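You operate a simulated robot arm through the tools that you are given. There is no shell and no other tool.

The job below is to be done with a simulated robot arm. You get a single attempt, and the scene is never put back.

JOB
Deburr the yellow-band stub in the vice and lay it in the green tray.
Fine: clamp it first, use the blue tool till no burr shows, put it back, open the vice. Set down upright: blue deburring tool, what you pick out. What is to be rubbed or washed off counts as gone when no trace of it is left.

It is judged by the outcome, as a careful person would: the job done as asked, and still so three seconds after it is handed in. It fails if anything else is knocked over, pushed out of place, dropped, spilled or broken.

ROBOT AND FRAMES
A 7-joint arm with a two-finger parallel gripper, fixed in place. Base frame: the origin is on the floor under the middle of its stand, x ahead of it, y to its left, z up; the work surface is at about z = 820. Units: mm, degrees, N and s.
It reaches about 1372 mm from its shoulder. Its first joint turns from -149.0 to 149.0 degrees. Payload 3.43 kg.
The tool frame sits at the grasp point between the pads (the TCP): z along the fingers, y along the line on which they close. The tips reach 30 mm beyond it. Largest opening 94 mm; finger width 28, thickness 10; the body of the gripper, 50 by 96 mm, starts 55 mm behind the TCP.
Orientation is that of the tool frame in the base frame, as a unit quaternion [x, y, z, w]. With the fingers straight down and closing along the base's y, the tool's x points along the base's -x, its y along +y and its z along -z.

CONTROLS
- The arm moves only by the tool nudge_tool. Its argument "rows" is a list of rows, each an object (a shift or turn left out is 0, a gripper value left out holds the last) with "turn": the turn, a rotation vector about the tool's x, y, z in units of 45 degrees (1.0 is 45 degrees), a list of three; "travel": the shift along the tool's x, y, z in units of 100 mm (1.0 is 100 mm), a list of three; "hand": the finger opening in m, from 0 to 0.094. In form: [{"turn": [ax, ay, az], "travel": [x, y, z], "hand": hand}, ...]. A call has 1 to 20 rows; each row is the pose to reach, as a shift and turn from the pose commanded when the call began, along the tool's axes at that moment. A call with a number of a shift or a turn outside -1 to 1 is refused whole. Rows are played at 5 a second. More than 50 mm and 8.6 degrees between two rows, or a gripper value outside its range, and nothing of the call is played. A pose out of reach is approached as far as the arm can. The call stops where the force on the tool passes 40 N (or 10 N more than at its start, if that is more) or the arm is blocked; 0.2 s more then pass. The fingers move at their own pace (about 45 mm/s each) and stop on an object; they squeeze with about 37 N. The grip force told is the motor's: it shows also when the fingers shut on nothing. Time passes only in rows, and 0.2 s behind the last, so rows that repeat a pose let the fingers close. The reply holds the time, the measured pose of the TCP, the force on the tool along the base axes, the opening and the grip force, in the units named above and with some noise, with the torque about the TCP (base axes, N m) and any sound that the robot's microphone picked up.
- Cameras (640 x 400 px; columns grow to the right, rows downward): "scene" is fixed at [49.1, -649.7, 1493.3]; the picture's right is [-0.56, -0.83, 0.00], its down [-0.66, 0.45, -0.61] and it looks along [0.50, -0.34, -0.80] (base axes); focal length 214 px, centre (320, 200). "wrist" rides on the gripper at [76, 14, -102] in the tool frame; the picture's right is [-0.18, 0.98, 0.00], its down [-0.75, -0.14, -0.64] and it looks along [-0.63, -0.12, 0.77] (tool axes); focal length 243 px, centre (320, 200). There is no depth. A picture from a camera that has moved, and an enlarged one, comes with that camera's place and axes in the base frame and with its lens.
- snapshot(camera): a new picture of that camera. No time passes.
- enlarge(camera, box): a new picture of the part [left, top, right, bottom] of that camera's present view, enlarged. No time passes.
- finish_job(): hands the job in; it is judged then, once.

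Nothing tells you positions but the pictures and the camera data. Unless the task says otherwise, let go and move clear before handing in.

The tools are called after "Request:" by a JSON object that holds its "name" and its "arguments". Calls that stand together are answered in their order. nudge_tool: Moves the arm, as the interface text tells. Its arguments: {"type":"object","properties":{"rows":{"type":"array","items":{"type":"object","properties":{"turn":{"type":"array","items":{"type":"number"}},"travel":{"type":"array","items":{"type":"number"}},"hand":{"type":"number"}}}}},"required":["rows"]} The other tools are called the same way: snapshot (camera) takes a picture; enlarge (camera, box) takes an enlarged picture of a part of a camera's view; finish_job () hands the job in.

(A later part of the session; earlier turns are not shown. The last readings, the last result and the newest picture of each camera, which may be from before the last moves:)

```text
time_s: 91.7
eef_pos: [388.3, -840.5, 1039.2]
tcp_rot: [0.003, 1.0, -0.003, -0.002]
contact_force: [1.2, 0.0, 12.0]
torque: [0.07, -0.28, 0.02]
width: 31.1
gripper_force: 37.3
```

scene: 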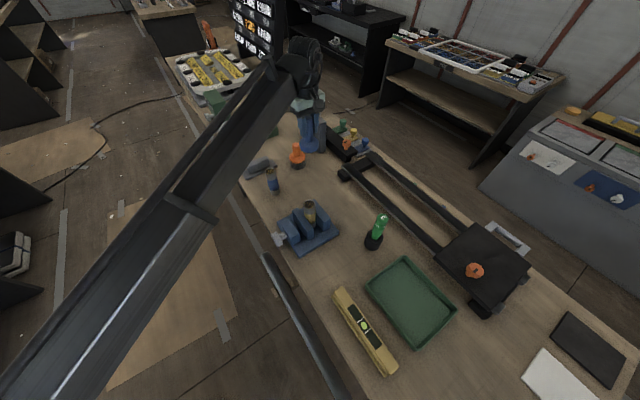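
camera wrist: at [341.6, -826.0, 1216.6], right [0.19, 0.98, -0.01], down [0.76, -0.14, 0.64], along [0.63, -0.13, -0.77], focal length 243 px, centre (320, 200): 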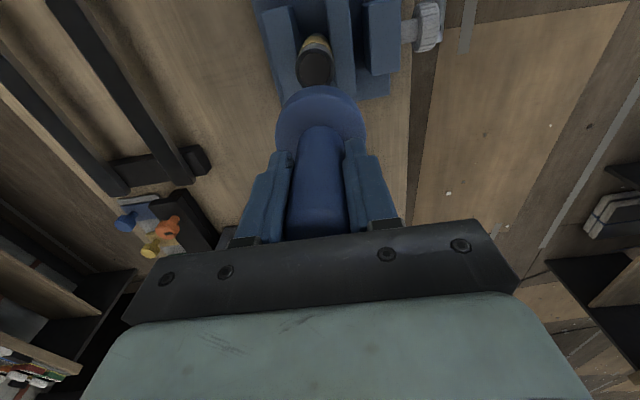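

Request:
{"name": "nudge_tool", "arguments": {"rows": [{"turn": [0, 0, 0.15], "travel": [0.08, 0, 0]}, {"turn": [0, 0, 0.3], "travel": [-0.08, 0, 0]}, {"turn": [0, 0, 0.45], "travel": [0.08, 0.02, 0]}, {"turn": [0, 0, 0.3], "travel": [-0.08, 0.02, 0]}, {"turn": [0, 0, 0.15], "travel": [0, 0.08, 0]}, {"turn": [0, 0, 0], "travel": [0, -0.08, 0]}, {"turn": [0, 0, -0.15], "travel": [0, 0.08, 0]}, {"turn": [0, 0, -0.3], "travel": [0, -0.08, 0]}, {"turn": [0, 0, -0.45], "travel": [0.06, 0.06, 0]}, {"turn": [0, 0, -0.3], "travel": [-0.06, -0.06, 0]}, {"turn": [0, 0, -0.15], "travel": [0.06, -0.06, 0]}, {"turn": [0, 0, 0], "travel": [-0.06, 0.06, 0]}, {"travel": [0.08, 0, 0]}, {"travel": [-0.08, 0, 0]}, {"travel": [0, 0.08, 0]}, {"travel": [0, -0.08, 0]}, {"travel": [0, 0, 0]}]}}

Request:
{"name": "nudge_tool", "arguments": {"rows": [{"travel": [0, 0, -0.1]}, {"travel": [0, 0, -0.3]}, {"travel": [0, 0, -0.6]}, {"travel": [-0.3, 0, -0.75]}, {"travel": [-0.3, 0, -0.75]}]}}

Request:
{"name": "enlarge", "arguments": {"camera": "scene", "box": [303, 197, 318, 211]}}

Request:
{"name": "enlarge", "arguments": {"camera": "scene", "box": [260, 165, 360, 255]}}

```text
time_s: 95.3
eef_pos: [385.8, -840.4, 1038.5]
tcp_rot: [0.003, 1.0, -0.003, -0.002]
contact_force: [0.2, -3.6, 6.2]
torque: [-0.16, -0.19, -0.06]
width: 30.7
gripper_force: 37.0
```

```text
time_s: 96.5
eef_pos: [417.3, -839.9, 1111.6]
tcp_rot: [0.003, 1.0, -0.003, -0.003]
contact_force: [0.1, 0.2, -1.4]
torque: [-0.03, 0.03, 0.01]
width: 30.7
gripper_force: 37.4
```

```text
16.00 times, centred on (310, 204) of scene
camera zoom: at [49.1, -649.7, 1493.3], right [-0.56, -0.83, 0.0], down [-0.66, 0.45, -0.61], along [0.5, -0.34, -0.8], focal length 3432 px, centre (472, 136)
```

zoom: 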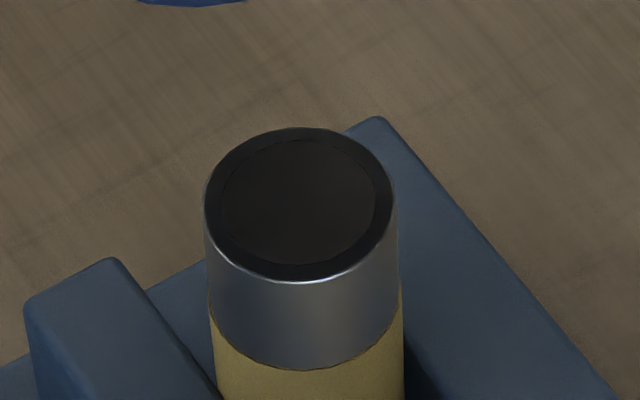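

```text
4.44 times, centred on (310, 210) of scene
camera zoom: at [49.1, -649.7, 1493.3], right [-0.56, -0.83, 0.0], down [-0.66, 0.45, -0.61], along [0.5, -0.34, -0.8], focal length 953 px, centre (364, 156)
```

zoom: 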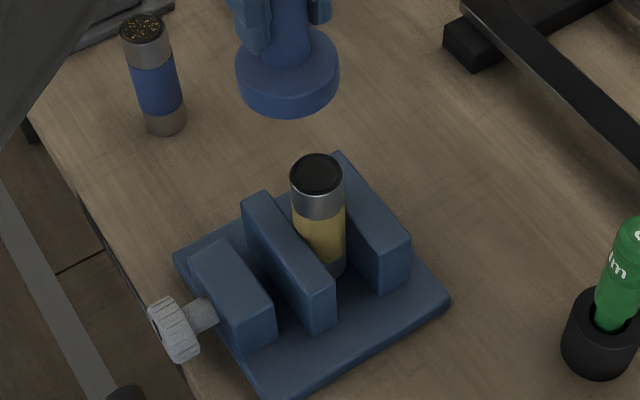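

The end face is clean and the stub is still firmly clamped. Now I'll take the blue tool back to its original spot.

Request:
{"name": "nudge_tool", "arguments": {"rows": [{"travel": [-0.25, -0.19, 0]}, {"travel": [-0.5, -0.38, 0]}, {"travel": [-0.75, -0.575, 0]}, {"travel": [-0.75, -0.575, 0]}]}}

Request:
{"name": "nudge_tool", "arguments": {"rows": [{"travel": [-0.25, -0.19, 0]}, {"travel": [-0.5, -0.38, 0]}, {"travel": [-0.74, -0.575, 0]}, {"travel": [-0.74, -0.575, 0]}]}}

Request:
{"name": "nudge_tool", "arguments": {"rows": [{"travel": [0, 0, 0.25]}, {"travel": [0, 0, 0.5]}, {"travel": [0, 0, 0.75]}, {"travel": [0, 0, 1.0]}, {"travel": [0, 0, 1.0]}]}}

Request:
{"name": "enlarge", "arguments": {"camera": "scene", "box": [260, 110, 380, 200]}}

```text
time_s: 97.5
eef_pos: [491.7, -898.1, 1110.2]
tcp_rot: [0.002, 1.0, -0.003, -0.003]
contact_force: [0.9, 0.7, -2.5]
torque: [0.04, 0.02, -0.01]
width: 30.7
gripper_force: 36.8
```

```text
time_s: 98.5
eef_pos: [566.5, -957.4, 1112.6]
tcp_rot: [0.004, 1.0, -0.003, -0.003]
contact_force: [-0.4, 0.0, -2.0]
torque: [-0.04, 0.02, -0.02]
width: 31.1
gripper_force: 36.5
```

```text
time_s: 99.7
eef_pos: [565.4, -956.8, 1012.7]
tcp_rot: [0.003, 1.0, -0.003, -0.003]
contact_force: [0.2, 0.3, -0.9]
torque: [0.0, -0.03, -0.02]
width: 31.2
gripper_force: 36.7
```

```text
4.44 times, centred on (320, 155) of scene
camera zoom: at [49.1, -649.7, 1493.3], right [-0.56, -0.83, 0.0], down [-0.66, 0.45, -0.61], along [0.5, -0.34, -0.8], focal length 953 px, centre (320, 400)
```

zoom: 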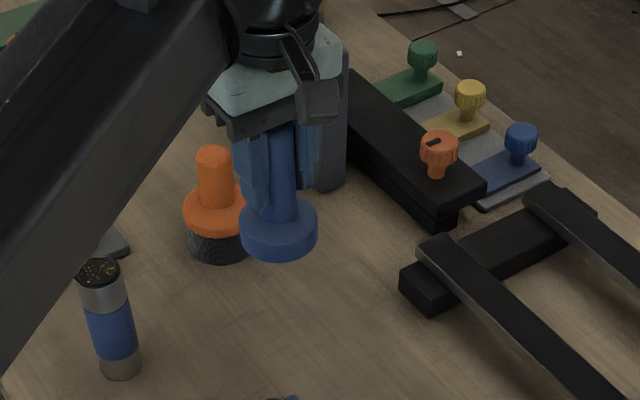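

I'm over the original spot, so I'll descend to just above the bench.

Request:
{"name": "nudge_tool", "arguments": {"rows": [{"travel": [0, 0, 0.25]}, {"travel": [0, 0, 0.5]}, {"travel": [0, 0, 0.75]}, {"travel": [0, 0, 0.95]}, {"travel": [0, 0, 1.0]}, {"travel": [0, 0, 1.0]}]}}

Request:
{"name": "nudge_tool", "arguments": {"rows": [{"travel": [0, 0, 0.015]}, {"travel": [0, 0, 0.03]}, {"travel": [0, 0, 0.045]}, {"travel": [0, 0, 0.06]}, {"travel": [0, 0, 0.07]}, {"travel": [0, 0, 0.07]}]}}

```text
time_s: 101.1
eef_pos: [564.8, -956.4, 911.3]
tcp_rot: [0.003, 1.0, -0.002, -0.002]
contact_force: [0.3, -0.3, -1.8]
torque: [0.01, 0.02, 0.01]
width: 31.0
gripper_force: 36.5
```

```text
time_s: 102.5
eef_pos: [563.7, -956.3, 904.5]
tcp_rot: [0.002, 1.0, -0.002, -0.002]
contact_force: [-0.6, 0.4, -1.0]
torque: [0.04, 0.01, 0.02]
width: 31.2
gripper_force: 36.8
```

Request:
{"name": "nudge_tool", "arguments": {"rows": [{"travel": [0, 0, 0.01]}, {"travel": [0, 0, 0.02]}, {"travel": [0, 0, 0.03]}, {"travel": [0, 0, 0.03]}]}}

```text
time_s: 103.5
eef_pos: [563.4, -955.9, 901.3]
tcp_rot: [0.003, 1.0, -0.002, -0.003]
contact_force: [-0.2, -0.7, -0.8]
torque: [-0.01, 0.01, -0.01]
width: 30.9
gripper_force: 36.7
```

Request:
{"name": "nudge_tool", "arguments": {"rows": [{"travel": [0, 0, 0.007]}, {"travel": [0, 0, 0.014]}, {"travel": [0, 0, 0.014]}]}}

Request:
{"name": "enlarge", "arguments": {"camera": "scene", "box": [280, 140, 350, 195]}}

```text
time_s: 104.3
eef_pos: [564.7, -956.6, 900.0]
tcp_rot: [0.003, 1.0, -0.002, -0.003]
contact_force: [-0.4, 0.0, -1.9]
torque: [0.01, 0.01, -0.02]
width: 30.9
gripper_force: 37.5
```

```text
7.27 times, centred on (315, 168) of scene
camera zoom: at [49.1, -649.7, 1493.3], right [-0.56, -0.83, 0.0], down [-0.66, 0.45, -0.61], along [0.5, -0.34, -0.8], focal length 1560 px, centre (356, 436)
```

zoom: 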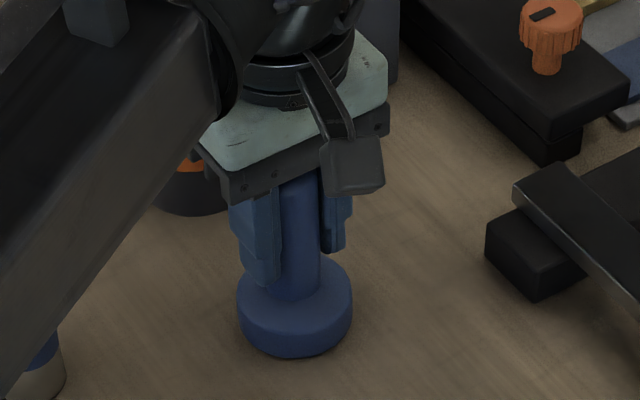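

Request:
{"name": "nudge_tool", "arguments": {"rows": [{"travel": [0, 0, 0.006]}, {"travel": [0, 0, 0.012]}, {"travel": [0, 0, 0.012]}]}}

Request:
{"name": "nudge_tool", "arguments": {"rows": [{"travel": [0, 0, 0.006]}, {"travel": [0, 0, 0.01]}, {"travel": [0, 0, 0.01]}]}}

```text
time_s: 105.1
eef_pos: [564.3, -955.5, 898.3]
tcp_rot: [0.002, 1.0, -0.003, -0.003]
contact_force: [0.6, -0.4, -1.5]
torque: [0.0, 0.0, -0.03]
width: 30.8
gripper_force: 36.8
```

```text
time_s: 105.9
eef_pos: [564.9, -956.8, 898.1]
tcp_rot: [0.002, 1.0, -0.002, -0.002]
contact_force: [-0.3, -0.6, -0.5]
torque: [0.01, 0.03, 0.0]
width: 30.9
gripper_force: 36.8
```

Request:
{"name": "nudge_tool", "arguments": {"rows": [{"travel": [0, 0, 0.006]}, {"travel": [0, 0, 0.01]}, {"travel": [0, 0, 0.01]}]}}

```text
time_s: 106.7
eef_pos: [564.7, -957.2, 897.5]
tcp_rot: [0.003, 1.0, -0.003, -0.003]
contact_force: [-1.5, -0.4, 0.8]
torque: [0.01, -0.01, 0.0]
width: 30.9
gripper_force: 37.3
```

Request:
{"name": "nudge_tool", "arguments": {"rows": [{"travel": [0, 0, 0.006]}, {"travel": [0, 0, 0.006]}]}}

```text
time_s: 107.3
eef_pos: [563.9, -956.0, 897.6]
tcp_rot: [0.003, 1.0, -0.002, -0.003]
contact_force: [-1.5, -1.0, 9.1]
torque: [0.06, -0.2, 0.01]
width: 30.9
gripper_force: 36.6
```

The tool is standing on the bench. I'll open the fingers and rise straight up.

Request:
{"name": "nudge_tool", "arguments": {"rows": [{"hand": 0.04}, {"hand": 0.06}, {"hand": 0.08}, {"hand": 0.08}, {"travel": [0, 0, -0.1], "hand": 0.08}, {"travel": [0, 0, -0.35]}, {"travel": [0, 0, -0.7]}, {"travel": [0, 0, -1.0]}, {"travel": [0, 0, -1.0]}]}}

Request:
{"name": "nudge_tool", "arguments": {"rows": [{"travel": [0, 0, -0.3]}, {"travel": [0, 0, -0.6]}, {"travel": [0, 0, -0.9]}, {"travel": [0, 0, -0.9]}]}}

Request:
{"name": "snapshot", "arguments": {"camera": "wrist"}}

Request:
{"name": "snapshot", "arguments": {"camera": "scene"}}

```text
time_s: 109.3
eef_pos: [565.5, -956.8, 996.4]
tcp_rot: [0.003, 1.0, -0.003, -0.003]
contact_force: [-1.0, 0.2, 0.5]
torque: [0.0, 0.02, -0.01]
width: 79.8
gripper_force: 0.1
```

```text
time_s: 110.3
eef_pos: [564.5, -956.6, 1086.7]
tcp_rot: [0.001, 1.0, -0.001, -0.003]
contact_force: [0.2, -0.5, 0.1]
torque: [0.01, -0.01, 0.01]
width: 79.9
gripper_force: 0.0
```

```text
taken
camera wrist: at [489.3, -942.1, 1191.0], right [0.19, 0.98, -0.01], down [0.76, -0.14, 0.64], along [0.63, -0.13, -0.77], focal length 243 px, centre (320, 200)
```

wrist: 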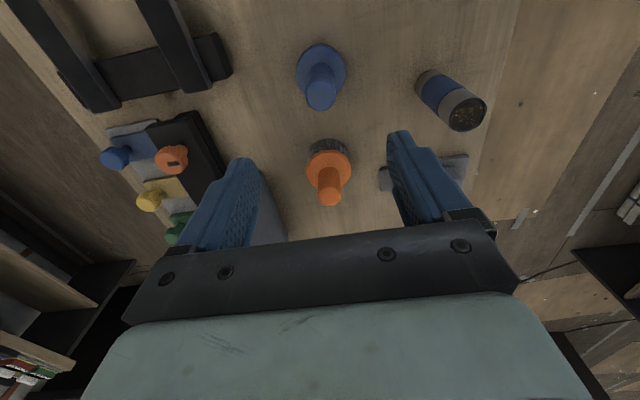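

```text
taken
```

scene: 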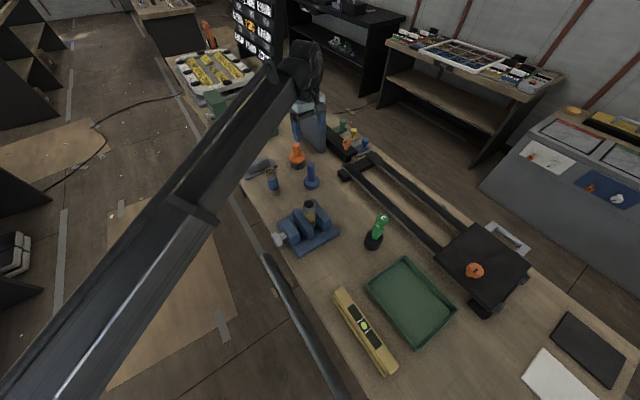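

The tool stands upright at its original place. Now I'll go back to the knob to open the vice: fly to (392,-640) and swing the gripper to point along -y again.

Request:
{"name": "nudge_tool", "arguments": {"rows": [{"travel": [0.2, 0.33, 0]}, {"travel": [0.4, 0.66, 0]}, {"travel": [0.58, 1.0, 0]}]}}

Request:
{"name": "nudge_tool", "arguments": {"rows": [{"travel": [0.2, 0.33, 0]}, {"travel": [0.4, 0.66, 0]}, {"travel": [0.58, 1.0, 0]}]}}

Request:
{"name": "nudge_tool", "arguments": {"rows": [{"travel": [0.2, 0.33, 0]}, {"travel": [0.4, 0.66, 0]}, {"travel": [0.58, 1.0, 0]}, {"travel": [0.58, 1.0, 0]}]}}

```text
time_s: 111.1
eef_pos: [507.4, -855.6, 1086.5]
tcp_rot: [0.003, 1.0, -0.002, -0.004]
contact_force: [0.1, -0.6, 0.3]
torque: [-0.03, 0.05, 0.01]
width: 79.7
gripper_force: 0.0
```

```text
time_s: 111.9
eef_pos: [450.0, -755.0, 1084.3]
tcp_rot: [0.003, 1.0, -0.002, -0.004]
contact_force: [-0.2, -0.8, 0.0]
torque: [0.02, 0.02, -0.02]
width: 79.9
gripper_force: 0.1
```

```text
time_s: 112.9
eef_pos: [394.9, -653.2, 1086.5]
tcp_rot: [0.003, 1.0, -0.002, -0.002]
contact_force: [0.3, -0.7, -0.3]
torque: [0.0, 0.02, -0.01]
width: 80.0
gripper_force: 0.0
```

Request:
{"name": "nudge_tool", "arguments": {"rows": [{"turn": [0.16, 0, 0], "travel": [0, 0.03, 0]}, {"turn": [0.33, 0, 0], "travel": [0, 0.05, 0]}, {"turn": [0.5, 0, 0], "travel": [0, 0.08, 0]}, {"turn": [0.67, 0, 0], "travel": [0, 0.08, 0]}, {"turn": [0.84, 0, 0], "travel": [0, 0.08, 0]}, {"turn": [1.0, 0, 0], "travel": [0, 0.08, 0]}]}}

Request:
{"name": "nudge_tool", "arguments": {"rows": [{"turn": [0.16, 0, 0]}, {"turn": [0.33, 0, 0]}, {"turn": [0.5, 0, 0]}, {"turn": [0.67, 0, 0]}, {"turn": [0.84, 0, 0]}, {"turn": [1.0, 0, 0]}, {"turn": [1.0, 0, 0]}]}}

```text
time_s: 114.3
eef_pos: [392.9, -646.1, 1085.4]
tcp_rot: [0.001, 0.922, -0.387, -0.003]
contact_force: [-0.6, 0.2, 0.3]
torque: [-0.01, 0.0, 0.01]
width: 80.1
gripper_force: 0.1
```

```text
time_s: 115.9
eef_pos: [393.9, -645.7, 1086.5]
tcp_rot: [0.0, -0.705, 0.709, 0.005]
contact_force: [0.2, -1.0, -0.6]
torque: [0.0, -0.01, -0.02]
width: 80.0
gripper_force: 0.2
```

The gripper is horizontal again. I'll narrow the opening to 64 mm so the lower finger stays above the bench, and descend in front of the knob.

Request:
{"name": "nudge_tool", "arguments": {"rows": [{"turn": [-0.008, -0.009, 0], "travel": [0.037, 0.35, 0], "hand": 0.064}, {"turn": [-0.008, -0.009, 0], "travel": [0.037, 0.7, 0]}, {"turn": [-0.008, -0.009, 0], "travel": [0.037, 1.0, 0]}]}}

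Request:
{"name": "nudge_tool", "arguments": {"rows": [{"travel": [0, 0.35, 0]}, {"travel": [0, 0.7, 0]}, {"travel": [0, 1.0, 0]}, {"travel": [0, 1.0, 0]}]}}

Request:
{"name": "snapshot", "arguments": {"camera": "wrist"}}

Request:
{"name": "enlarge", "arguments": {"camera": "scene", "box": [220, 170, 360, 270]}}

```text
time_s: 116.7
eef_pos: [389.1, -644.3, 987.0]
tcp_rot: [-0.003, 0.708, -0.707, -0.001]
contact_force: [0.4, 0.2, -0.1]
torque: [0.03, -0.03, 0.01]
width: 63.9
gripper_force: 0.1
```

```text
time_s: 117.7
eef_pos: [390.3, -645.7, 887.4]
tcp_rot: [-0.003, 0.708, -0.706, -0.001]
contact_force: [-0.3, 0.5, 0.2]
torque: [0.0, -0.01, -0.02]
width: 63.9
gripper_force: 0.1
```

```text
taken
camera wrist: at [311.8, -544.5, 874.3], right [0.18, 0.0, -0.98], down [0.75, 0.64, 0.14], along [0.63, -0.77, 0.11], focal length 243 px, centre (320, 200)
```

wrist: 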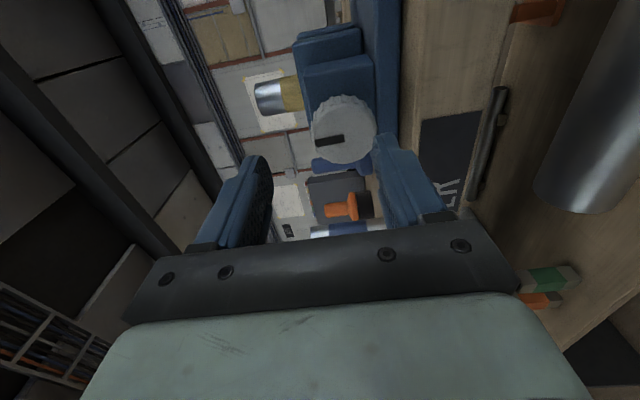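

```text
4.00 times, centred on (290, 220) of scene
camera zoom: at [49.1, -649.7, 1493.3], right [-0.56, -0.83, 0.0], down [-0.66, 0.45, -0.61], along [0.5, -0.34, -0.8], focal length 858 px, centre (440, 120)
```

zoom: 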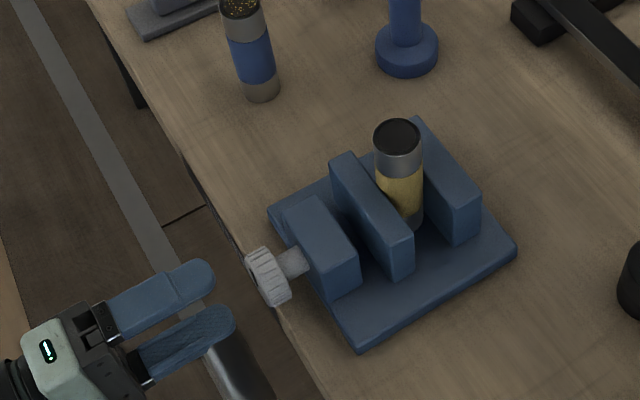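

The knob is ahead and the path looks clear. I'll lower to the knob axis and advance around it.

Request:
{"name": "nudge_tool", "arguments": {"rows": [{"travel": [0, 0.1, 0]}, {"travel": [0, 0.17, 0]}, {"travel": [0, 0.17, 0]}, {"travel": [0, 0.17, 0.15]}, {"travel": [0, 0.17, 0.3]}, {"travel": [0, 0.17, 0.45]}, {"travel": [0, 0.17, 0.56]}, {"travel": [0, 0.17, 0.56]}]}}

Request:
{"name": "enlarge", "arguments": {"camera": "wrist", "box": [200, 60, 440, 240]}}

```text
time_s: 119.5
eef_pos: [387.7, -702.1, 868.8]
tcp_rot: [-0.002, 0.708, -0.706, -0.001]
contact_force: [-0.5, 0.0, 0.3]
torque: [-0.02, -0.02, 0.02]
width: 64.4
gripper_force: 0.0
```

```text
2.22 times, centred on (320, 150) of wrist
camera zoom: at [311.2, -600.2, 856.2], right [0.18, 0.0, -0.98], down [0.75, 0.64, 0.14], along [0.63, -0.77, 0.11], focal length 539 px, centre (320, 311)
```

zoom: 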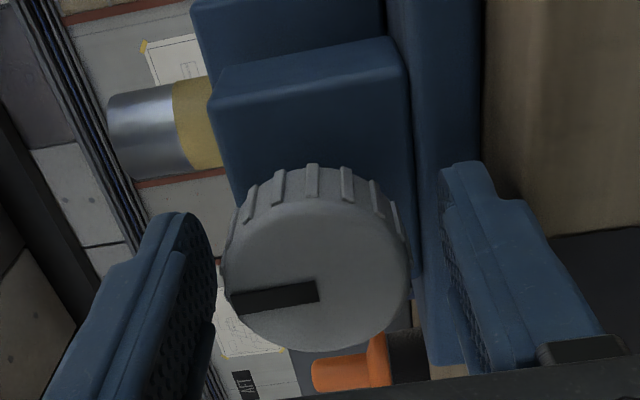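

The knob is between the fingers. I'll close with full squeeze.

Request:
{"name": "nudge_tool", "arguments": {"rows": [{"travel": [-0.01, 0, 0], "hand": 0.064}, {"travel": [-0.01, 0, 0], "hand": 0.02}, {"travel": [-0.01, 0, 0], "hand": 0.02}, {"travel": [-0.01, 0, 0], "hand": 0.02}, {"travel": [-0.01, 0, 0], "hand": 0.02}]}}

```text
time_s: 120.7
eef_pos: [388.9, -701.6, 868.9]
tcp_rot: [0.003, -0.706, 0.708, 0.002]
contact_force: [9.6, -9.9, 28.5]
torque: [-0.05, -0.03, -0.62]
width: 47.9
gripper_force: 44.3
```

The hand sits a little low: 28 N upward. I'll raise it by 2.5 mm to centre.

Request:
{"name": "nudge_tool", "arguments": {"rows": [{"travel": [-0.008, -0.012, 0.005]}, {"travel": [-0.01, -0.025, 0.008]}, {"travel": [-0.01, -0.025, 0.008]}]}}

```text
time_s: 121.5
eef_pos: [390.0, -701.3, 869.0]
tcp_rot: [-0.001, 0.708, -0.706, -0.002]
contact_force: [-5.6, 15.0, -3.6]
torque: [-0.72, 0.01, 0.4]
width: 47.8
gripper_force: 44.7
```

Centred well enough. Now I'll turn counter-clockwise to loosen it.

Request:
{"name": "nudge_tool", "arguments": {"rows": [{"travel": [0, 0, -0.01]}, {"turn": [0, 0, -0.06], "travel": [0, 0, -0.015]}, {"turn": [0, 0, -0.12], "travel": [0, 0, -0.015]}, {"turn": [0, 0, -0.18], "travel": [0, 0, -0.015]}, {"turn": [0, 0, -0.24], "travel": [0, 0, -0.015]}, {"turn": [0, 0, -0.3], "travel": [0, 0, -0.015]}, {"turn": [0, 0, -0.36], "travel": [0, 0, -0.015]}, {"turn": [0, 0, -0.42], "travel": [0, 0, -0.015]}, {"turn": [0, 0, -0.48], "travel": [0, 0, -0.015]}, {"turn": [0, 0, -0.54], "travel": [0, 0, -0.015]}, {"turn": [0, 0, -0.6], "travel": [0, 0, -0.015]}, {"turn": [0, 0, -0.66], "travel": [0, 0, -0.015]}, {"turn": [0, 0, -0.72], "travel": [0, 0, -0.015]}, {"turn": [0, 0, -0.78], "travel": [0, 0, -0.015]}, {"turn": [0, 0, -0.84], "travel": [0, 0, -0.015]}]}}

Request:
{"name": "enlarge", "arguments": {"camera": "wrist", "box": [200, 60, 440, 240]}}

Request:
{"name": "enlarge", "arguments": {"camera": "scene", "box": [270, 190, 330, 240]}}

```text
time_s: 122.8
eef_pos: [389.2, -701.7, 870.9]
tcp_rot: [-0.073, 0.705, -0.701, -0.073]
contact_force: [0.7, -0.6, -1.8]
torque: [-0.38, -0.04, -0.28]
width: 47.4
gripper_force: 45.2
stopped in row 6: the force on the tool passed its limit at 41 N (the readings are from after the stop); the commanded pose is now the measured one
```

```text
2.22 times, centred on (320, 150) of wrist
camera zoom: at [311.7, -600.0, 873.1], right [-0.02, 0.0, -1.0], down [0.77, 0.64, -0.01], along [0.64, -0.77, -0.02], focal length 539 px, centre (320, 311)
```

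zoom: 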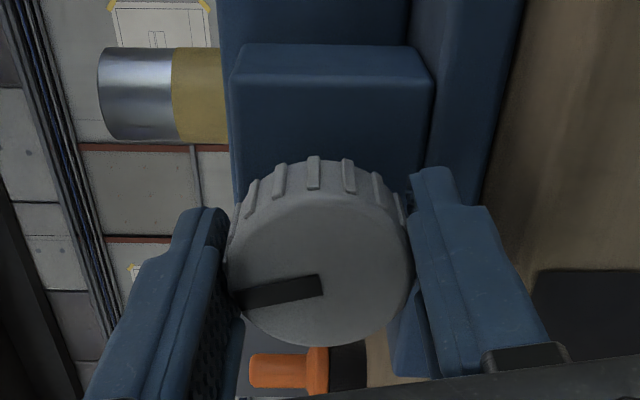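

```text
8.00 times, centred on (300, 215) of scene
camera zoom: at [49.1, -649.7, 1493.3], right [-0.56, -0.83, 0.0], down [-0.66, 0.45, -0.61], along [0.5, -0.34, -0.8], focal length 1716 px, centre (480, 80)
```

zoom: 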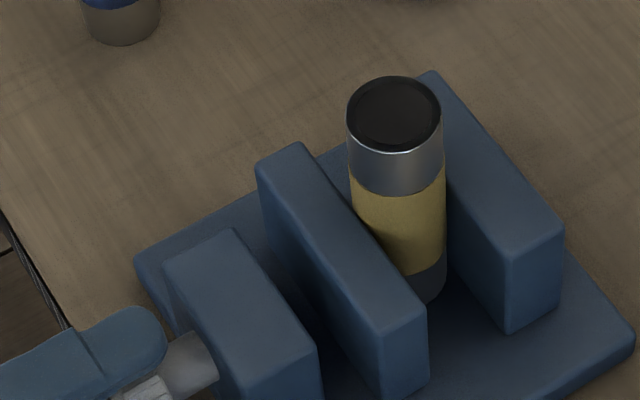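

The knob loosens with the hand (about 12° so far). I'll continue from the relaxed pose.

Request:
{"name": "nudge_tool", "arguments": {"rows": [{"turn": [0, 0, 0]}, {"turn": [0, 0, -0.06]}, {"turn": [0, 0, -0.12]}, {"turn": [0, 0, -0.18]}, {"turn": [0, 0, -0.24]}, {"turn": [0, 0, -0.3]}, {"turn": [0, 0, -0.36]}, {"turn": [0, 0, -0.42]}, {"turn": [0, 0, -0.48]}, {"turn": [0, 0, -0.54]}, {"turn": [0, 0, -0.6]}, {"turn": [0, 0, -0.66]}, {"turn": [0, 0, -0.72]}, {"turn": [0, 0, -0.78]}, {"turn": [0, 0, -0.84]}, {"turn": [0, 0, -0.9]}, {"turn": [0, 0, -0.96]}]}}

```text
time_s: 126.4
eef_pos: [389.7, -702.6, 869.6]
tcp_rot: [-0.328, 0.628, -0.626, -0.326]
contact_force: [11.0, -9.2, 11.3]
torque: [-0.21, -0.06, -0.85]
width: 47.8
gripper_force: 45.1
```

Smooth: another 43°. Continuing.

Request:
{"name": "nudge_tool", "arguments": {"rows": [{"travel": [0.002, -0.014, 0.01]}, {"turn": [0, 0, -0.06], "travel": [0.002, -0.014, 0.01]}, {"turn": [0, 0, -0.12], "travel": [0.002, -0.014, 0.01]}, {"turn": [0, 0, -0.18], "travel": [0.002, -0.014, 0.01]}, {"turn": [0, 0, -0.24], "travel": [0.002, -0.014, 0.01]}, {"turn": [0, 0, -0.3], "travel": [0.002, -0.014, 0.01]}, {"turn": [0, 0, -0.36], "travel": [0.002, -0.014, 0.01]}, {"turn": [0, 0, -0.42], "travel": [0.002, -0.014, 0.01]}, {"turn": [0, 0, -0.48], "travel": [0.002, -0.014, 0.01]}, {"turn": [0, 0, -0.54], "travel": [0.002, -0.014, 0.01]}, {"turn": [0, 0, -0.6], "travel": [0.002, -0.014, 0.01]}, {"turn": [0, 0, -0.66], "travel": [0.002, -0.014, 0.01]}, {"turn": [0, 0, -0.72], "travel": [0.002, -0.014, 0.01]}, {"turn": [0, 0, -0.78], "travel": [0.002, -0.014, 0.01]}, {"turn": [0, 0, -0.84], "travel": [0.002, -0.014, 0.01]}, {"turn": [0, 0, -0.9], "travel": [0.002, -0.014, 0.01]}, {"turn": [0, 0, -0.96], "travel": [0.002, -0.014, 0.01]}]}}

Request:
{"name": "enlarge", "arguments": {"camera": "scene", "box": [270, 190, 330, 240]}}

```text
time_s: 127.9
eef_pos: [389.9, -702.5, 871.1]
tcp_rot: [-0.402, 0.584, -0.582, -0.399]
contact_force: [2.2, -0.7, -0.2]
torque: [-0.01, 0.03, -0.3]
width: 47.8
gripper_force: 44.8
stopped in row 7: the force on the tool passed its limit at 41 N (the readings are from after the stop); the commanded pose is now the measured one
```

```text
8.00 times, centred on (300, 215) of scene
camera zoom: at [49.1, -649.7, 1493.3], right [-0.56, -0.83, 0.0], down [-0.66, 0.45, -0.61], along [0.5, -0.34, -0.8], focal length 1716 px, centre (480, 80)
```

zoom: 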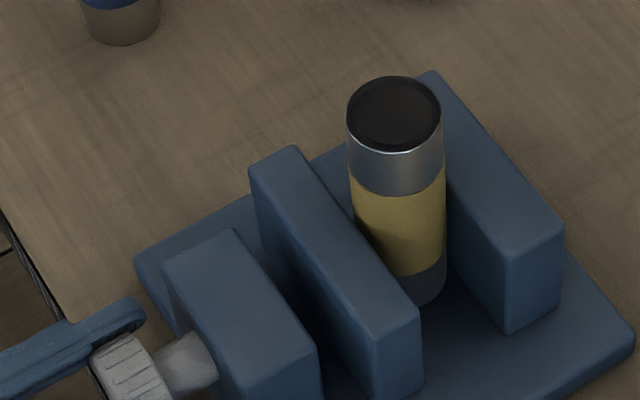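

The jaw is retreating and the stub stays upright. Continuing.

Request:
{"name": "nudge_tool", "arguments": {"rows": [{"turn": [0, 0, 0]}, {"turn": [0, 0, -0.06]}, {"turn": [0, 0, -0.12]}, {"turn": [0, 0, -0.18]}, {"turn": [0, 0, -0.24]}, {"turn": [0, 0, -0.3]}, {"turn": [0, 0, -0.36]}, {"turn": [0, 0, -0.42]}, {"turn": [0, 0, -0.48]}, {"turn": [0, 0, -0.54]}, {"turn": [0, 0, -0.6]}, {"turn": [0, 0, -0.66]}, {"turn": [0, 0, -0.72]}, {"turn": [0, 0, -0.78]}, {"turn": [0, 0, -0.84]}, {"turn": [0, 0, -0.9]}, {"turn": [0, 0, -0.96]}]}}

Request:
{"name": "enlarge", "arguments": {"camera": "scene", "box": [270, 190, 330, 240]}}

```text
time_s: 131.5
eef_pos: [390.2, -701.9, 870.4]
tcp_rot: [0.588, -0.397, 0.393, 0.585]
contact_force: [4.0, -1.1, -6.9]
torque: [0.92, 0.0, -1.04]
width: 48.1
gripper_force: 45.8
```

```text
8.00 times, centred on (300, 215) of scene
camera zoom: at [49.1, -649.7, 1493.3], right [-0.56, -0.83, 0.0], down [-0.66, 0.45, -0.61], along [0.5, -0.34, -0.8], focal length 1716 px, centre (480, 80)
```

zoom: 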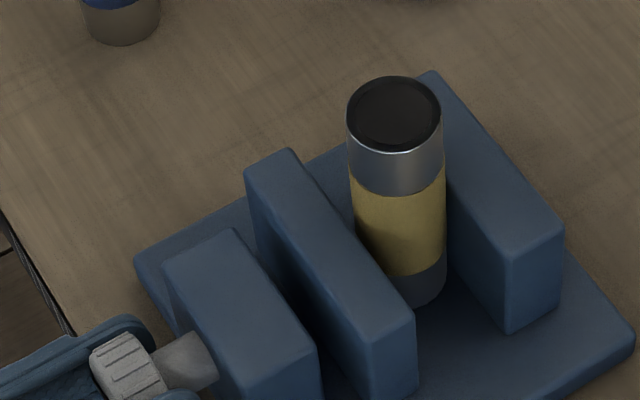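

The jaw is nearly back to its starting point. I'll turn another ~30° to reopen it fully.

Request:
{"name": "nudge_tool", "arguments": {"rows": [{"turn": [0, 0, -0.06]}, {"turn": [0, 0, -0.12]}, {"turn": [0, 0, -0.18]}, {"turn": [0, 0, -0.24]}, {"turn": [0, 0, -0.3]}, {"turn": [0, 0, -0.36]}, {"turn": [0, 0, -0.42]}, {"turn": [0, 0, -0.48]}, {"turn": [0, 0, -0.54]}, {"turn": [0, 0, -0.6]}, {"turn": [0, 0, -0.66]}, {"turn": [0, 0, -0.7]}]}}

Request:
{"name": "enlarge", "arguments": {"camera": "scene", "box": [240, 180, 360, 270]}}

Request:
{"name": "enlarge", "arguments": {"camera": "wrist", "box": [200, 60, 440, 240]}}

```text
time_s: 134.1
eef_pos: [390.7, -701.6, 870.6]
tcp_rot: [0.674, -0.221, 0.219, 0.67]
contact_force: [7.0, 3.2, -10.0]
torque: [-1.09, -0.01, -0.16]
width: 47.9
gripper_force: 45.2
```

```text
4.44 times, centred on (300, 225) of scene
camera zoom: at [49.1, -649.7, 1493.3], right [-0.56, -0.83, 0.0], down [-0.66, 0.45, -0.61], along [0.5, -0.34, -0.8], focal length 953 px, centre (409, 89)
```

zoom: 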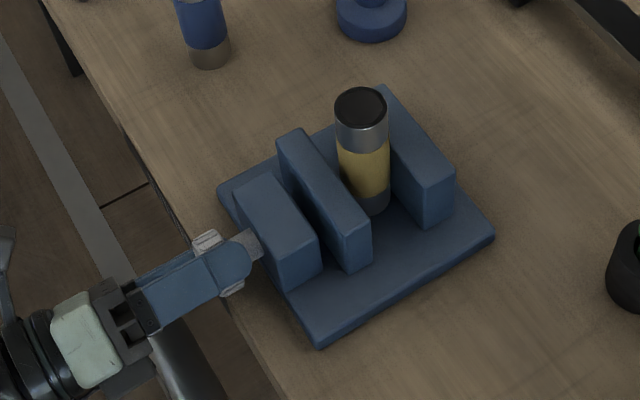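

```text
2.22 times, centred on (320, 150) of wrist
camera zoom: at [443.3, -600.5, 928.5], right [-0.73, 0.0, 0.68], down [-0.52, 0.65, -0.56], along [-0.44, -0.76, -0.47], focal length 539 px, centre (320, 311)
```

zoom: 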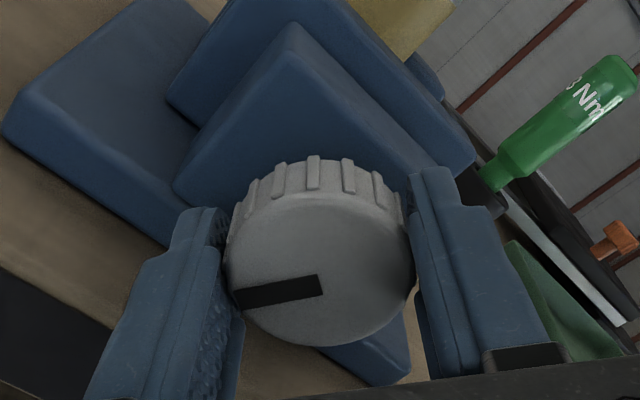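

The jaw is back at its initial open position. I'll give it a last few degrees to be sure it is at full open.

Request:
{"name": "nudge_tool", "arguments": {"rows": [{"turn": [0, 0, -0.06]}, {"turn": [0, 0, -0.12]}, {"turn": [0, 0, -0.18]}, {"turn": [0, 0, -0.24]}, {"turn": [0, 0, -0.3]}]}}

Request:
{"name": "enlarge", "arguments": {"camera": "wrist", "box": [200, 60, 440, 240]}}

```text
time_s: 135.3
eef_pos: [391.0, -701.7, 869.8]
tcp_rot: [0.696, -0.14, 0.14, 0.69]
contact_force: [5.9, 5.2, -17.8]
torque: [-0.17, -0.59, -0.45]
width: 47.3
gripper_force: 44.6
```

```text
2.22 times, centred on (320, 150) of wrist
camera zoom: at [455.1, -600.8, 914.6], right [-0.55, -0.01, 0.84], down [-0.64, 0.65, -0.42], along [-0.54, -0.76, -0.36], focal length 539 px, centre (320, 311)
```

zoom: 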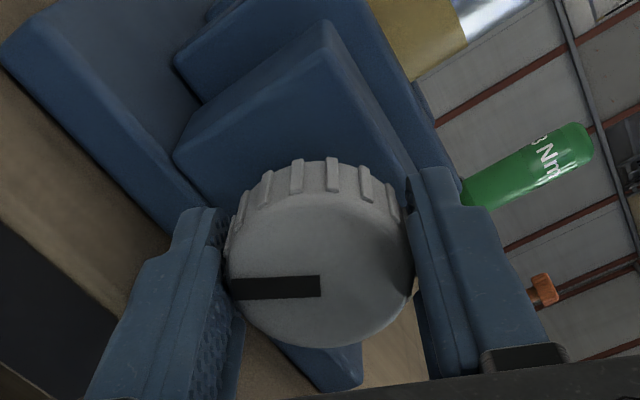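

The knob now slips at its stop, so the vice is fully open. I'll release, back away and look at the stub.

Request:
{"name": "nudge_tool", "arguments": {"rows": [{"hand": 0.07}, {"hand": 0.07}, {"hand": 0.07}, {"travel": [0, 0, -0.2]}, {"travel": [0, 0, -0.4]}, {"travel": [0, 0, -0.6]}, {"travel": [0, 0, -0.6]}]}}

Request:
{"name": "nudge_tool", "arguments": {"rows": [{"turn": [0, 0, 0.16], "travel": [0.06, 0.15, 0]}, {"turn": [0, 0, 0.33], "travel": [0.13, 0.31, 0]}, {"turn": [0, 0, 0.5], "travel": [0.2, 0.46, 0]}, {"turn": [0, 0, 0.67], "travel": [0.26, 0.61, 0]}, {"turn": [0, 0, 0.84], "travel": [0.33, 0.77, 0]}, {"turn": [0, 0, 1.0], "travel": [0.39, 0.92, 0]}, {"turn": [0, 0, 1.0], "travel": [0.39, 0.92, 0]}]}}

Request:
{"name": "enlarge", "arguments": {"camera": "scene", "box": [240, 180, 360, 270]}}

```text
time_s: 136.9
eef_pos: [390.5, -641.8, 870.3]
tcp_rot: [0.695, -0.143, 0.139, 0.691]
contact_force: [-0.1, -0.4, 0.8]
torque: [-0.01, 0.01, 0.02]
width: 69.8
gripper_force: 0.2
```

```text
time_s: 138.5
eef_pos: [389.8, -643.0, 971.4]
tcp_rot: [0.588, -0.396, 0.394, 0.584]
contact_force: [-0.7, -0.1, -0.5]
torque: [0.01, -0.01, 0.01]
width: 69.9
gripper_force: 0.1
```

```text
4.44 times, centred on (300, 225) of scene
camera zoom: at [49.1, -649.7, 1493.3], right [-0.56, -0.83, 0.0], down [-0.66, 0.45, -0.61], along [0.5, -0.34, -0.8], focal length 953 px, centre (409, 89)
```

zoom: 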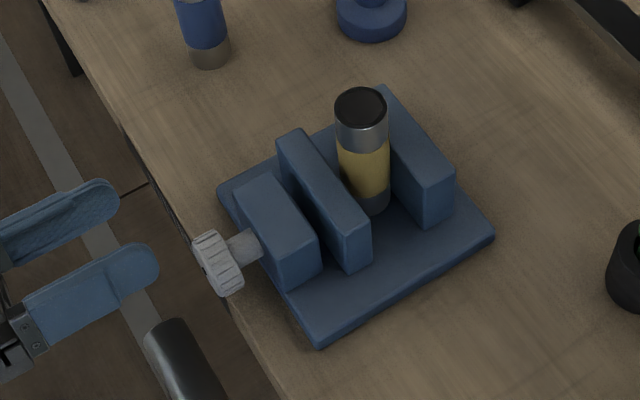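

The vice is open and the stub stands free and upright. I'll roll the hand back to its known orientation, rise and swing it to point down.

Request:
{"name": "nudge_tool", "arguments": {"rows": [{"turn": [0, 0, 0.17]}, {"turn": [0, 0, 0.34]}, {"turn": [0, 0, 0.51]}, {"turn": [0, 0, 0.68]}, {"turn": [0, 0, 0.85]}, {"turn": [0, 0, 1.0]}]}}

Request:
{"name": "nudge_tool", "arguments": {"rows": [{"turn": [0, 0, 0.17]}, {"turn": [0, 0, 0.34]}, {"turn": [0, 0, 0.51]}, {"turn": [0, 0, 0.68]}, {"turn": [0, 0, 0.85]}, {"turn": [0, 0, 1.0]}]}}

Request:
{"name": "nudge_tool", "arguments": {"rows": [{"turn": [0, 0, 0.16], "travel": [0.12, -0.3, 0]}, {"turn": [0, 0, 0.33], "travel": [0.25, -0.6, 0]}, {"turn": [0, 0, 0.49], "travel": [0.375, -0.927, 0]}, {"turn": [0, 0, 0.49], "travel": [0.375, -0.927, 0]}]}}

```text
time_s: 139.9
eef_pos: [390.8, -642.4, 971.1]
tcp_rot: [-0.391, 0.592, -0.588, -0.389]
contact_force: [-0.4, -0.4, -0.4]
torque: [0.01, -0.01, 0.01]
width: 70.0
gripper_force: 0.1
```

```text
time_s: 141.3
eef_pos: [390.0, -642.0, 971.9]
tcp_rot: [-0.135, 0.696, -0.692, -0.134]
contact_force: [-0.5, 0.6, -0.2]
torque: [0.03, -0.03, -0.01]
width: 70.1
gripper_force: 0.0
```

```text
time_s: 142.3
eef_pos: [390.8, -642.4, 1071.3]
tcp_rot: [0.0, 0.709, -0.705, -0.001]
contact_force: [0.0, 0.3, -0.2]
torque: [0.03, -0.02, 0.0]
width: 70.2
gripper_force: 0.1
```

Request:
{"name": "nudge_tool", "arguments": {"rows": [{"turn": [-0.16, 0, 0]}, {"turn": [-0.33, 0, 0]}, {"turn": [-0.5, 0, 0]}, {"turn": [-0.67, 0, 0]}, {"turn": [-0.84, 0, 0]}, {"turn": [-1.0, 0, 0]}]}}

Request:
{"name": "nudge_tool", "arguments": {"rows": [{"turn": [-0.16, 0, 0]}, {"turn": [-0.33, 0, 0]}, {"turn": [-0.5, 0, 0]}, {"turn": [-0.67, 0, 0]}, {"turn": [-0.84, 0, 0]}, {"turn": [-0.994, 0, 0]}, {"turn": [-0.994, 0, 0]}]}}

```text
time_s: 143.7
eef_pos: [391.2, -642.7, 1070.2]
tcp_rot: [0.0, 0.926, -0.379, -0.001]
contact_force: [-0.1, 0.3, -0.6]
torque: [0.01, -0.01, -0.01]
width: 70.0
gripper_force: 0.0
```

```text
time_s: 145.3
eef_pos: [391.6, -642.7, 1071.3]
tcp_rot: [0.0, 1.0, 0.001, -0.001]
contact_force: [-0.4, -0.4, 0.2]
torque: [-0.01, 0.02, 0.02]
width: 70.0
gripper_force: 0.1
```

Pointing down and level. I'll fly over to the stub.

Request:
{"name": "nudge_tool", "arguments": {"rows": [{"travel": [0.0, -0.33, 0], "hand": 0.07}, {"travel": [0.0, -0.66, 0]}, {"travel": [0.02, -0.98, 0]}]}}

Request:
{"name": "nudge_tool", "arguments": {"rows": [{"travel": [0.0, -0.33, 0]}, {"travel": [0.0, -0.66, 0.1]}, {"travel": [0.03, -0.98, 0.3]}, {"travel": [0.03, -0.98, 0.3]}]}}

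Request:
{"name": "snapshot", "arguments": {"camera": "wrist"}}

Request:
{"name": "enlarge", "arguments": {"camera": "wrist", "box": [240, 60, 400, 220]}}

```text
time_s: 146.1
eef_pos: [388.5, -740.5, 1070.8]
tcp_rot: [-0.001, 1.0, 0.002, -0.001]
contact_force: [-0.3, 0.1, 0.0]
torque: [-0.04, 0.01, -0.01]
width: 70.0
gripper_force: 0.1
```

```text
time_s: 147.1
eef_pos: [385.2, -839.2, 1040.4]
tcp_rot: [0.0, 1.0, 0.001, -0.001]
contact_force: [-0.2, 0.7, 0.6]
torque: [0.01, -0.02, -0.02]
width: 70.1
gripper_force: 0.0
```

```text
taken
camera wrist: at [308.6, -825.3, 1143.0], right [0.19, 0.98, 0.0], down [0.75, -0.14, 0.64], along [0.63, -0.12, -0.77], focal length 243 px, centre (320, 200)
```

wrist: 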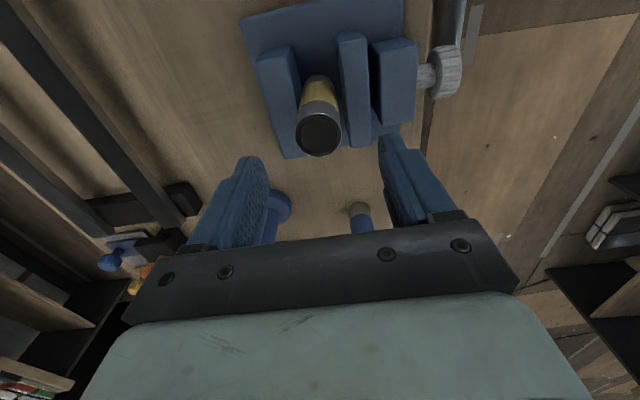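

```text
2.50 times, centred on (320, 140) of wrist
camera zoom: at [308.6, -825.3, 1143.0], right [0.19, 0.98, 0.0], down [0.75, -0.14, 0.64], along [0.63, -0.12, -0.77], focal length 606 px, centre (320, 350)
```

zoom: 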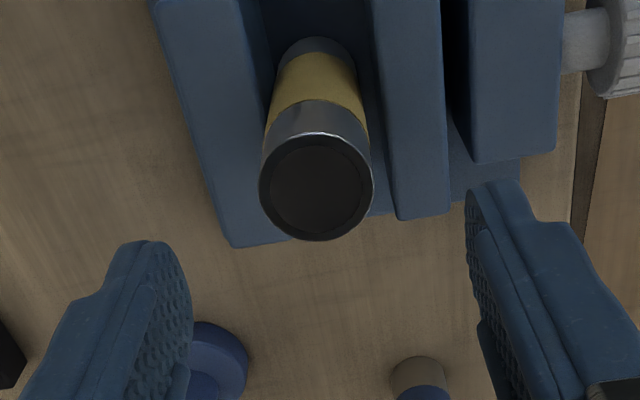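

The stub's top centre is near (392.5,-841, 957). I'll centre over it and descend so the fingertips stay above the jaws.

Request:
{"name": "nudge_tool", "arguments": {"rows": [{"travel": [-0.07, -0.02, 0.1]}, {"travel": [-0.07, -0.02, 0.3]}, {"travel": [-0.07, -0.02, 0.5]}, {"travel": [-0.07, -0.02, 0.5]}]}}

Request:
{"name": "snapshot", "arguments": {"camera": "wrist"}}

```text
time_s: 148.1
eef_pos: [394.1, -841.5, 990.1]
tcp_rot: [0.001, 1.0, 0.001, 0.0]
contact_force: [0.4, 0.6, 0.6]
torque: [-0.03, 0.0, 0.03]
width: 69.9
gripper_force: 0.1
```

```text
taken
camera wrist: at [316.6, -827.3, 1094.1], right [0.19, 0.98, 0.0], down [0.75, -0.14, 0.64], along [0.63, -0.12, -0.77], focal length 243 px, centre (320, 200)
```

wrist: 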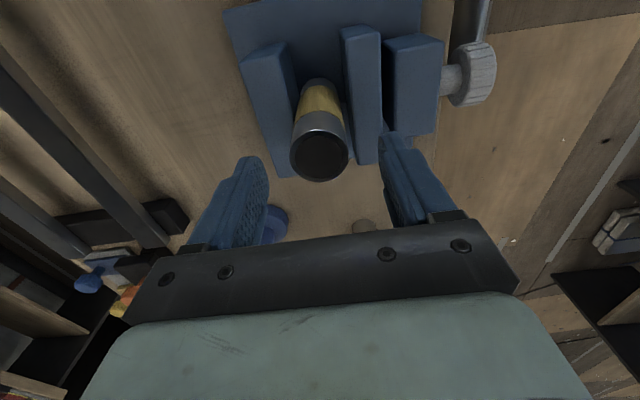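

Well centred. I'll descend 50 mm to grip height and close.

Request:
{"name": "nudge_tool", "arguments": {"rows": [{"travel": [0.01, 0, 0.15]}, {"travel": [0.01, 0, 0.3]}, {"travel": [0.01, 0, 0.42]}, {"travel": [0.01, 0, 0.5]}, {"travel": [0.01, 0, 0.5]}]}}

Request:
{"name": "snapshot", "arguments": {"camera": "wrist"}}

Request:
{"name": "enlarge", "arguments": {"camera": "scene", "box": [260, 165, 360, 255]}}

```text
time_s: 149.3
eef_pos: [391.0, -839.9, 940.9]
tcp_rot: [0.001, 1.0, 0.001, -0.001]
contact_force: [-0.5, 0.3, 0.0]
torque: [0.03, -0.01, -0.01]
width: 70.0
gripper_force: 0.1
```

```text
taken
camera wrist: at [314.6, -826.9, 1044.5], right [0.19, 0.98, 0.0], down [0.75, -0.14, 0.64], along [0.63, -0.12, -0.77], focal length 243 px, centre (320, 200)
```

wrist: 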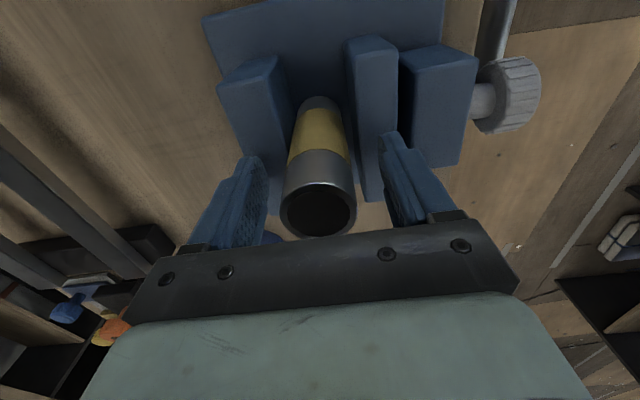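

```text
4.44 times, centred on (310, 210) of scene
camera zoom: at [49.1, -649.7, 1493.3], right [-0.56, -0.83, 0.0], down [-0.66, 0.45, -0.61], along [0.5, -0.34, -0.8], focal length 953 px, centre (364, 156)
```

zoom: 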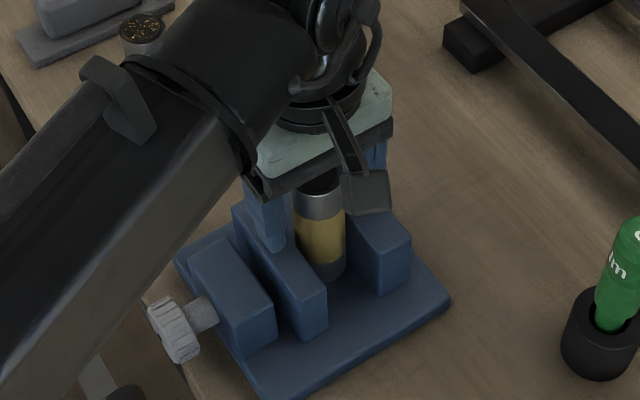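

The fingers straddle the stub above the jaws. Closing.

Request:
{"name": "nudge_tool", "arguments": {"rows": [{"hand": 0.05}, {"hand": 0.045}, {"hand": 0.04}, {"hand": 0.02}, {"hand": 0.02}, {"hand": 0.02}, {"hand": 0.02}]}}

```text
time_s: 150.9
eef_pos: [390.8, -840.1, 941.7]
tcp_rot: [0.001, 1.0, 0.001, -0.001]
contact_force: [0.3, 0.5, 1.1]
torque: [-0.03, -0.04, 0.04]
width: 36.4
gripper_force: 37.0
```

Gripped at 36.4 mm. I'll lift straight up out of the vice.

Request:
{"name": "nudge_tool", "arguments": {"rows": [{"travel": [0, 0, -0.1]}, {"travel": [0, 0, -0.25]}, {"travel": [0, 0, -0.5]}, {"travel": [0, 0, -0.75]}, {"travel": [0, 0, -1.0]}, {"travel": [0, 0, -1.0]}]}}

Request:
{"name": "nudge_tool", "arguments": {"rows": [{"travel": [0, 0, -0.3]}, {"travel": [0, 0, -0.6]}, {"travel": [0, 0, -0.8]}, {"travel": [0, 0, -0.8]}]}}

Request:
{"name": "snapshot", "arguments": {"camera": "wrist"}}

Request:
{"name": "snapshot", "arguments": {"camera": "scene"}}

```text
time_s: 152.3
eef_pos: [391.9, -839.3, 1040.1]
tcp_rot: [0.001, 1.0, 0.0, 0.0]
contact_force: [0.8, 0.4, -1.8]
torque: [0.0, 0.0, 0.02]
width: 36.4
gripper_force: 37.1
```

```text
time_s: 153.3
eef_pos: [392.4, -841.4, 1120.3]
tcp_rot: [0.0, 1.0, 0.0, -0.001]
contact_force: [0.2, 0.5, -2.0]
torque: [0.0, 0.0, 0.0]
width: 36.5
gripper_force: 37.1
```

```text
taken
camera wrist: at [315.2, -827.5, 1224.6], right [0.19, 0.98, 0.0], down [0.75, -0.14, 0.64], along [0.63, -0.12, -0.77], focal length 243 px, centre (320, 200)
```

wrist: 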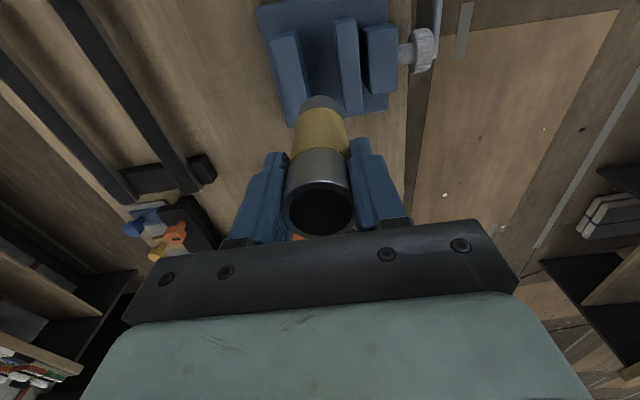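

```text
taken
```

scene: 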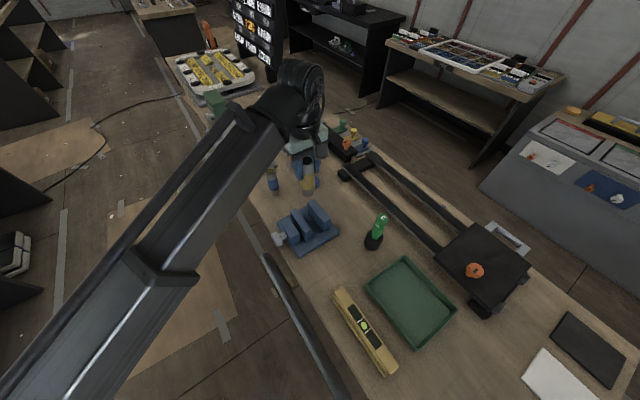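

The stub is held straight and the vice is clear. The tray spans roughly x -63…126, y -1020…-862. I'll carry it at height, keeping clear of the green marker on the far side.

Request:
{"name": "nudge_tool", "arguments": {"rows": [{"travel": [0.3, 0, 0]}, {"travel": [0.65, 0, 0]}, {"travel": [1.0, 0, 0]}]}}

Request:
{"name": "nudge_tool", "arguments": {"rows": [{"travel": [0.35, 0, 0]}, {"travel": [0.7, 0, 0]}, {"travel": [1.0, 0, 0]}]}}

Request:
{"name": "nudge_tool", "arguments": {"rows": [{"travel": [0.35, 0, 0]}, {"travel": [0.7, -0.1, 0]}, {"travel": [1.0, -0.3, 0]}, {"travel": [1.0, -0.3, 0]}]}}

Request:
{"name": "snapshot", "arguments": {"camera": "wrist"}}

Request:
{"name": "snapshot", "arguments": {"camera": "scene"}}

```text
time_s: 154.1
eef_pos: [291.4, -840.6, 1120.7]
tcp_rot: [0.001, 1.0, 0.001, -0.001]
contact_force: [0.0, -0.2, -1.0]
torque: [-0.03, 0.03, -0.01]
width: 36.1
gripper_force: 36.8
```

```text
time_s: 154.9
eef_pos: [191.0, -839.6, 1123.1]
tcp_rot: [0.001, 1.0, 0.001, -0.001]
contact_force: [0.0, 0.7, -1.5]
torque: [-0.03, 0.0, -0.02]
width: 35.9
gripper_force: 36.6
```

```text
time_s: 155.9
eef_pos: [88.2, -869.7, 1121.0]
tcp_rot: [0.0, 1.0, 0.001, -0.001]
contact_force: [-0.2, 0.1, -1.4]
torque: [0.0, -0.02, 0.05]
width: 36.3
gripper_force: 36.7
```

```text
taken
camera wrist: at [11.5, -857.0, 1225.2], right [0.19, 0.98, 0.0], down [0.75, -0.14, 0.64], along [0.63, -0.12, -0.77], focal length 243 px, centre (320, 200)
```

wrist: 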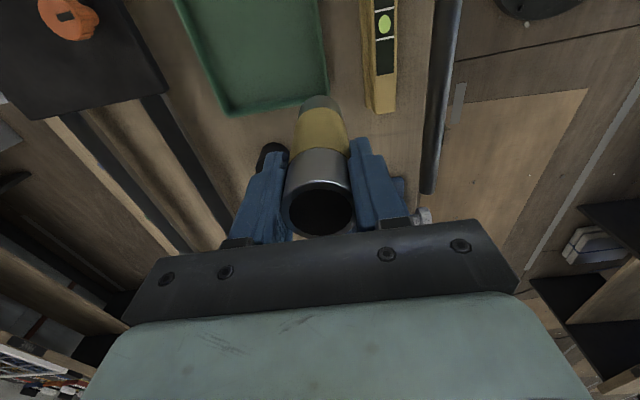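

```text
taken
```

scene: 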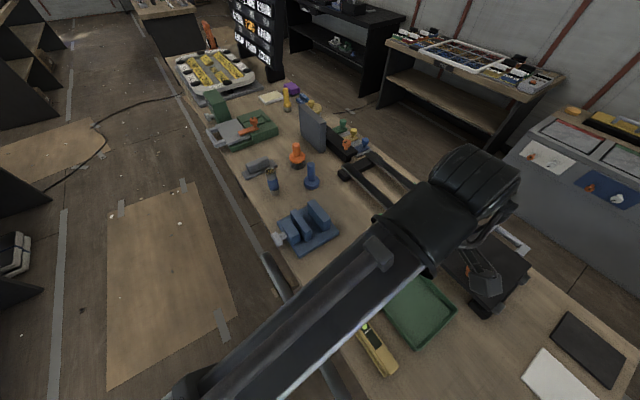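

The tray edges agree: x max 126, y -1023 to -863. I'll move to above the tray centre, about (35,-942).

Request:
{"name": "nudge_tool", "arguments": {"rows": [{"travel": [0.2, -0.25, 0]}, {"travel": [0.4, -0.5, 0]}, {"travel": [0.53, -0.72, 0]}, {"travel": [0.53, -0.72, 0]}]}}

Request:
{"name": "nudge_tool", "arguments": {"rows": [{"travel": [0, 0, 0.3]}, {"travel": [0, 0, 0.6]}, {"travel": [0, 0, 0.9]}, {"travel": [0, 0, 1.0]}, {"travel": [0, 0, 1.0]}]}}

Request:
{"name": "snapshot", "arguments": {"camera": "wrist"}}

Request:
{"name": "enlarge", "arguments": {"camera": "scene", "box": [330, 220, 510, 360]}}

```text
time_s: 156.9
eef_pos: [36.8, -943.2, 1122.3]
tcp_rot: [0.001, 1.0, 0.0, -0.002]
contact_force: [0.4, -0.1, -2.4]
torque: [-0.01, 0.02, -0.02]
width: 36.1
gripper_force: 37.2
```

```text
time_s: 158.1
eef_pos: [39.3, -943.9, 1022.5]
tcp_rot: [0.001, 1.0, 0.001, -0.001]
contact_force: [-0.5, 0.5, -2.1]
torque: [-0.02, 0.02, 0.03]
width: 36.3
gripper_force: 37.0
```

```text
taken
camera wrist: at [-38.0, -929.8, 1124.8], right [0.19, 0.98, 0.0], down [0.75, -0.14, 0.64], along [0.63, -0.12, -0.77], focal length 243 px, centre (320, 200)
```

wrist: 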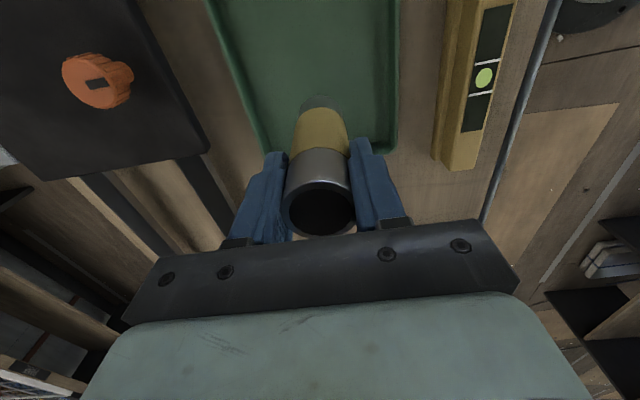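

```text
2.86 times, centred on (420, 290) of scene
camera zoom: at [49.1, -649.7, 1493.3], right [-0.56, -0.83, 0.0], down [-0.66, 0.45, -0.61], along [0.5, -0.34, -0.8], focal length 613 px, centre (34, -57)
```

zoom: 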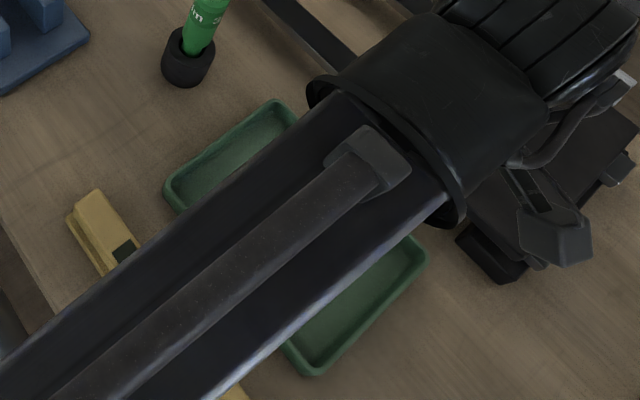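

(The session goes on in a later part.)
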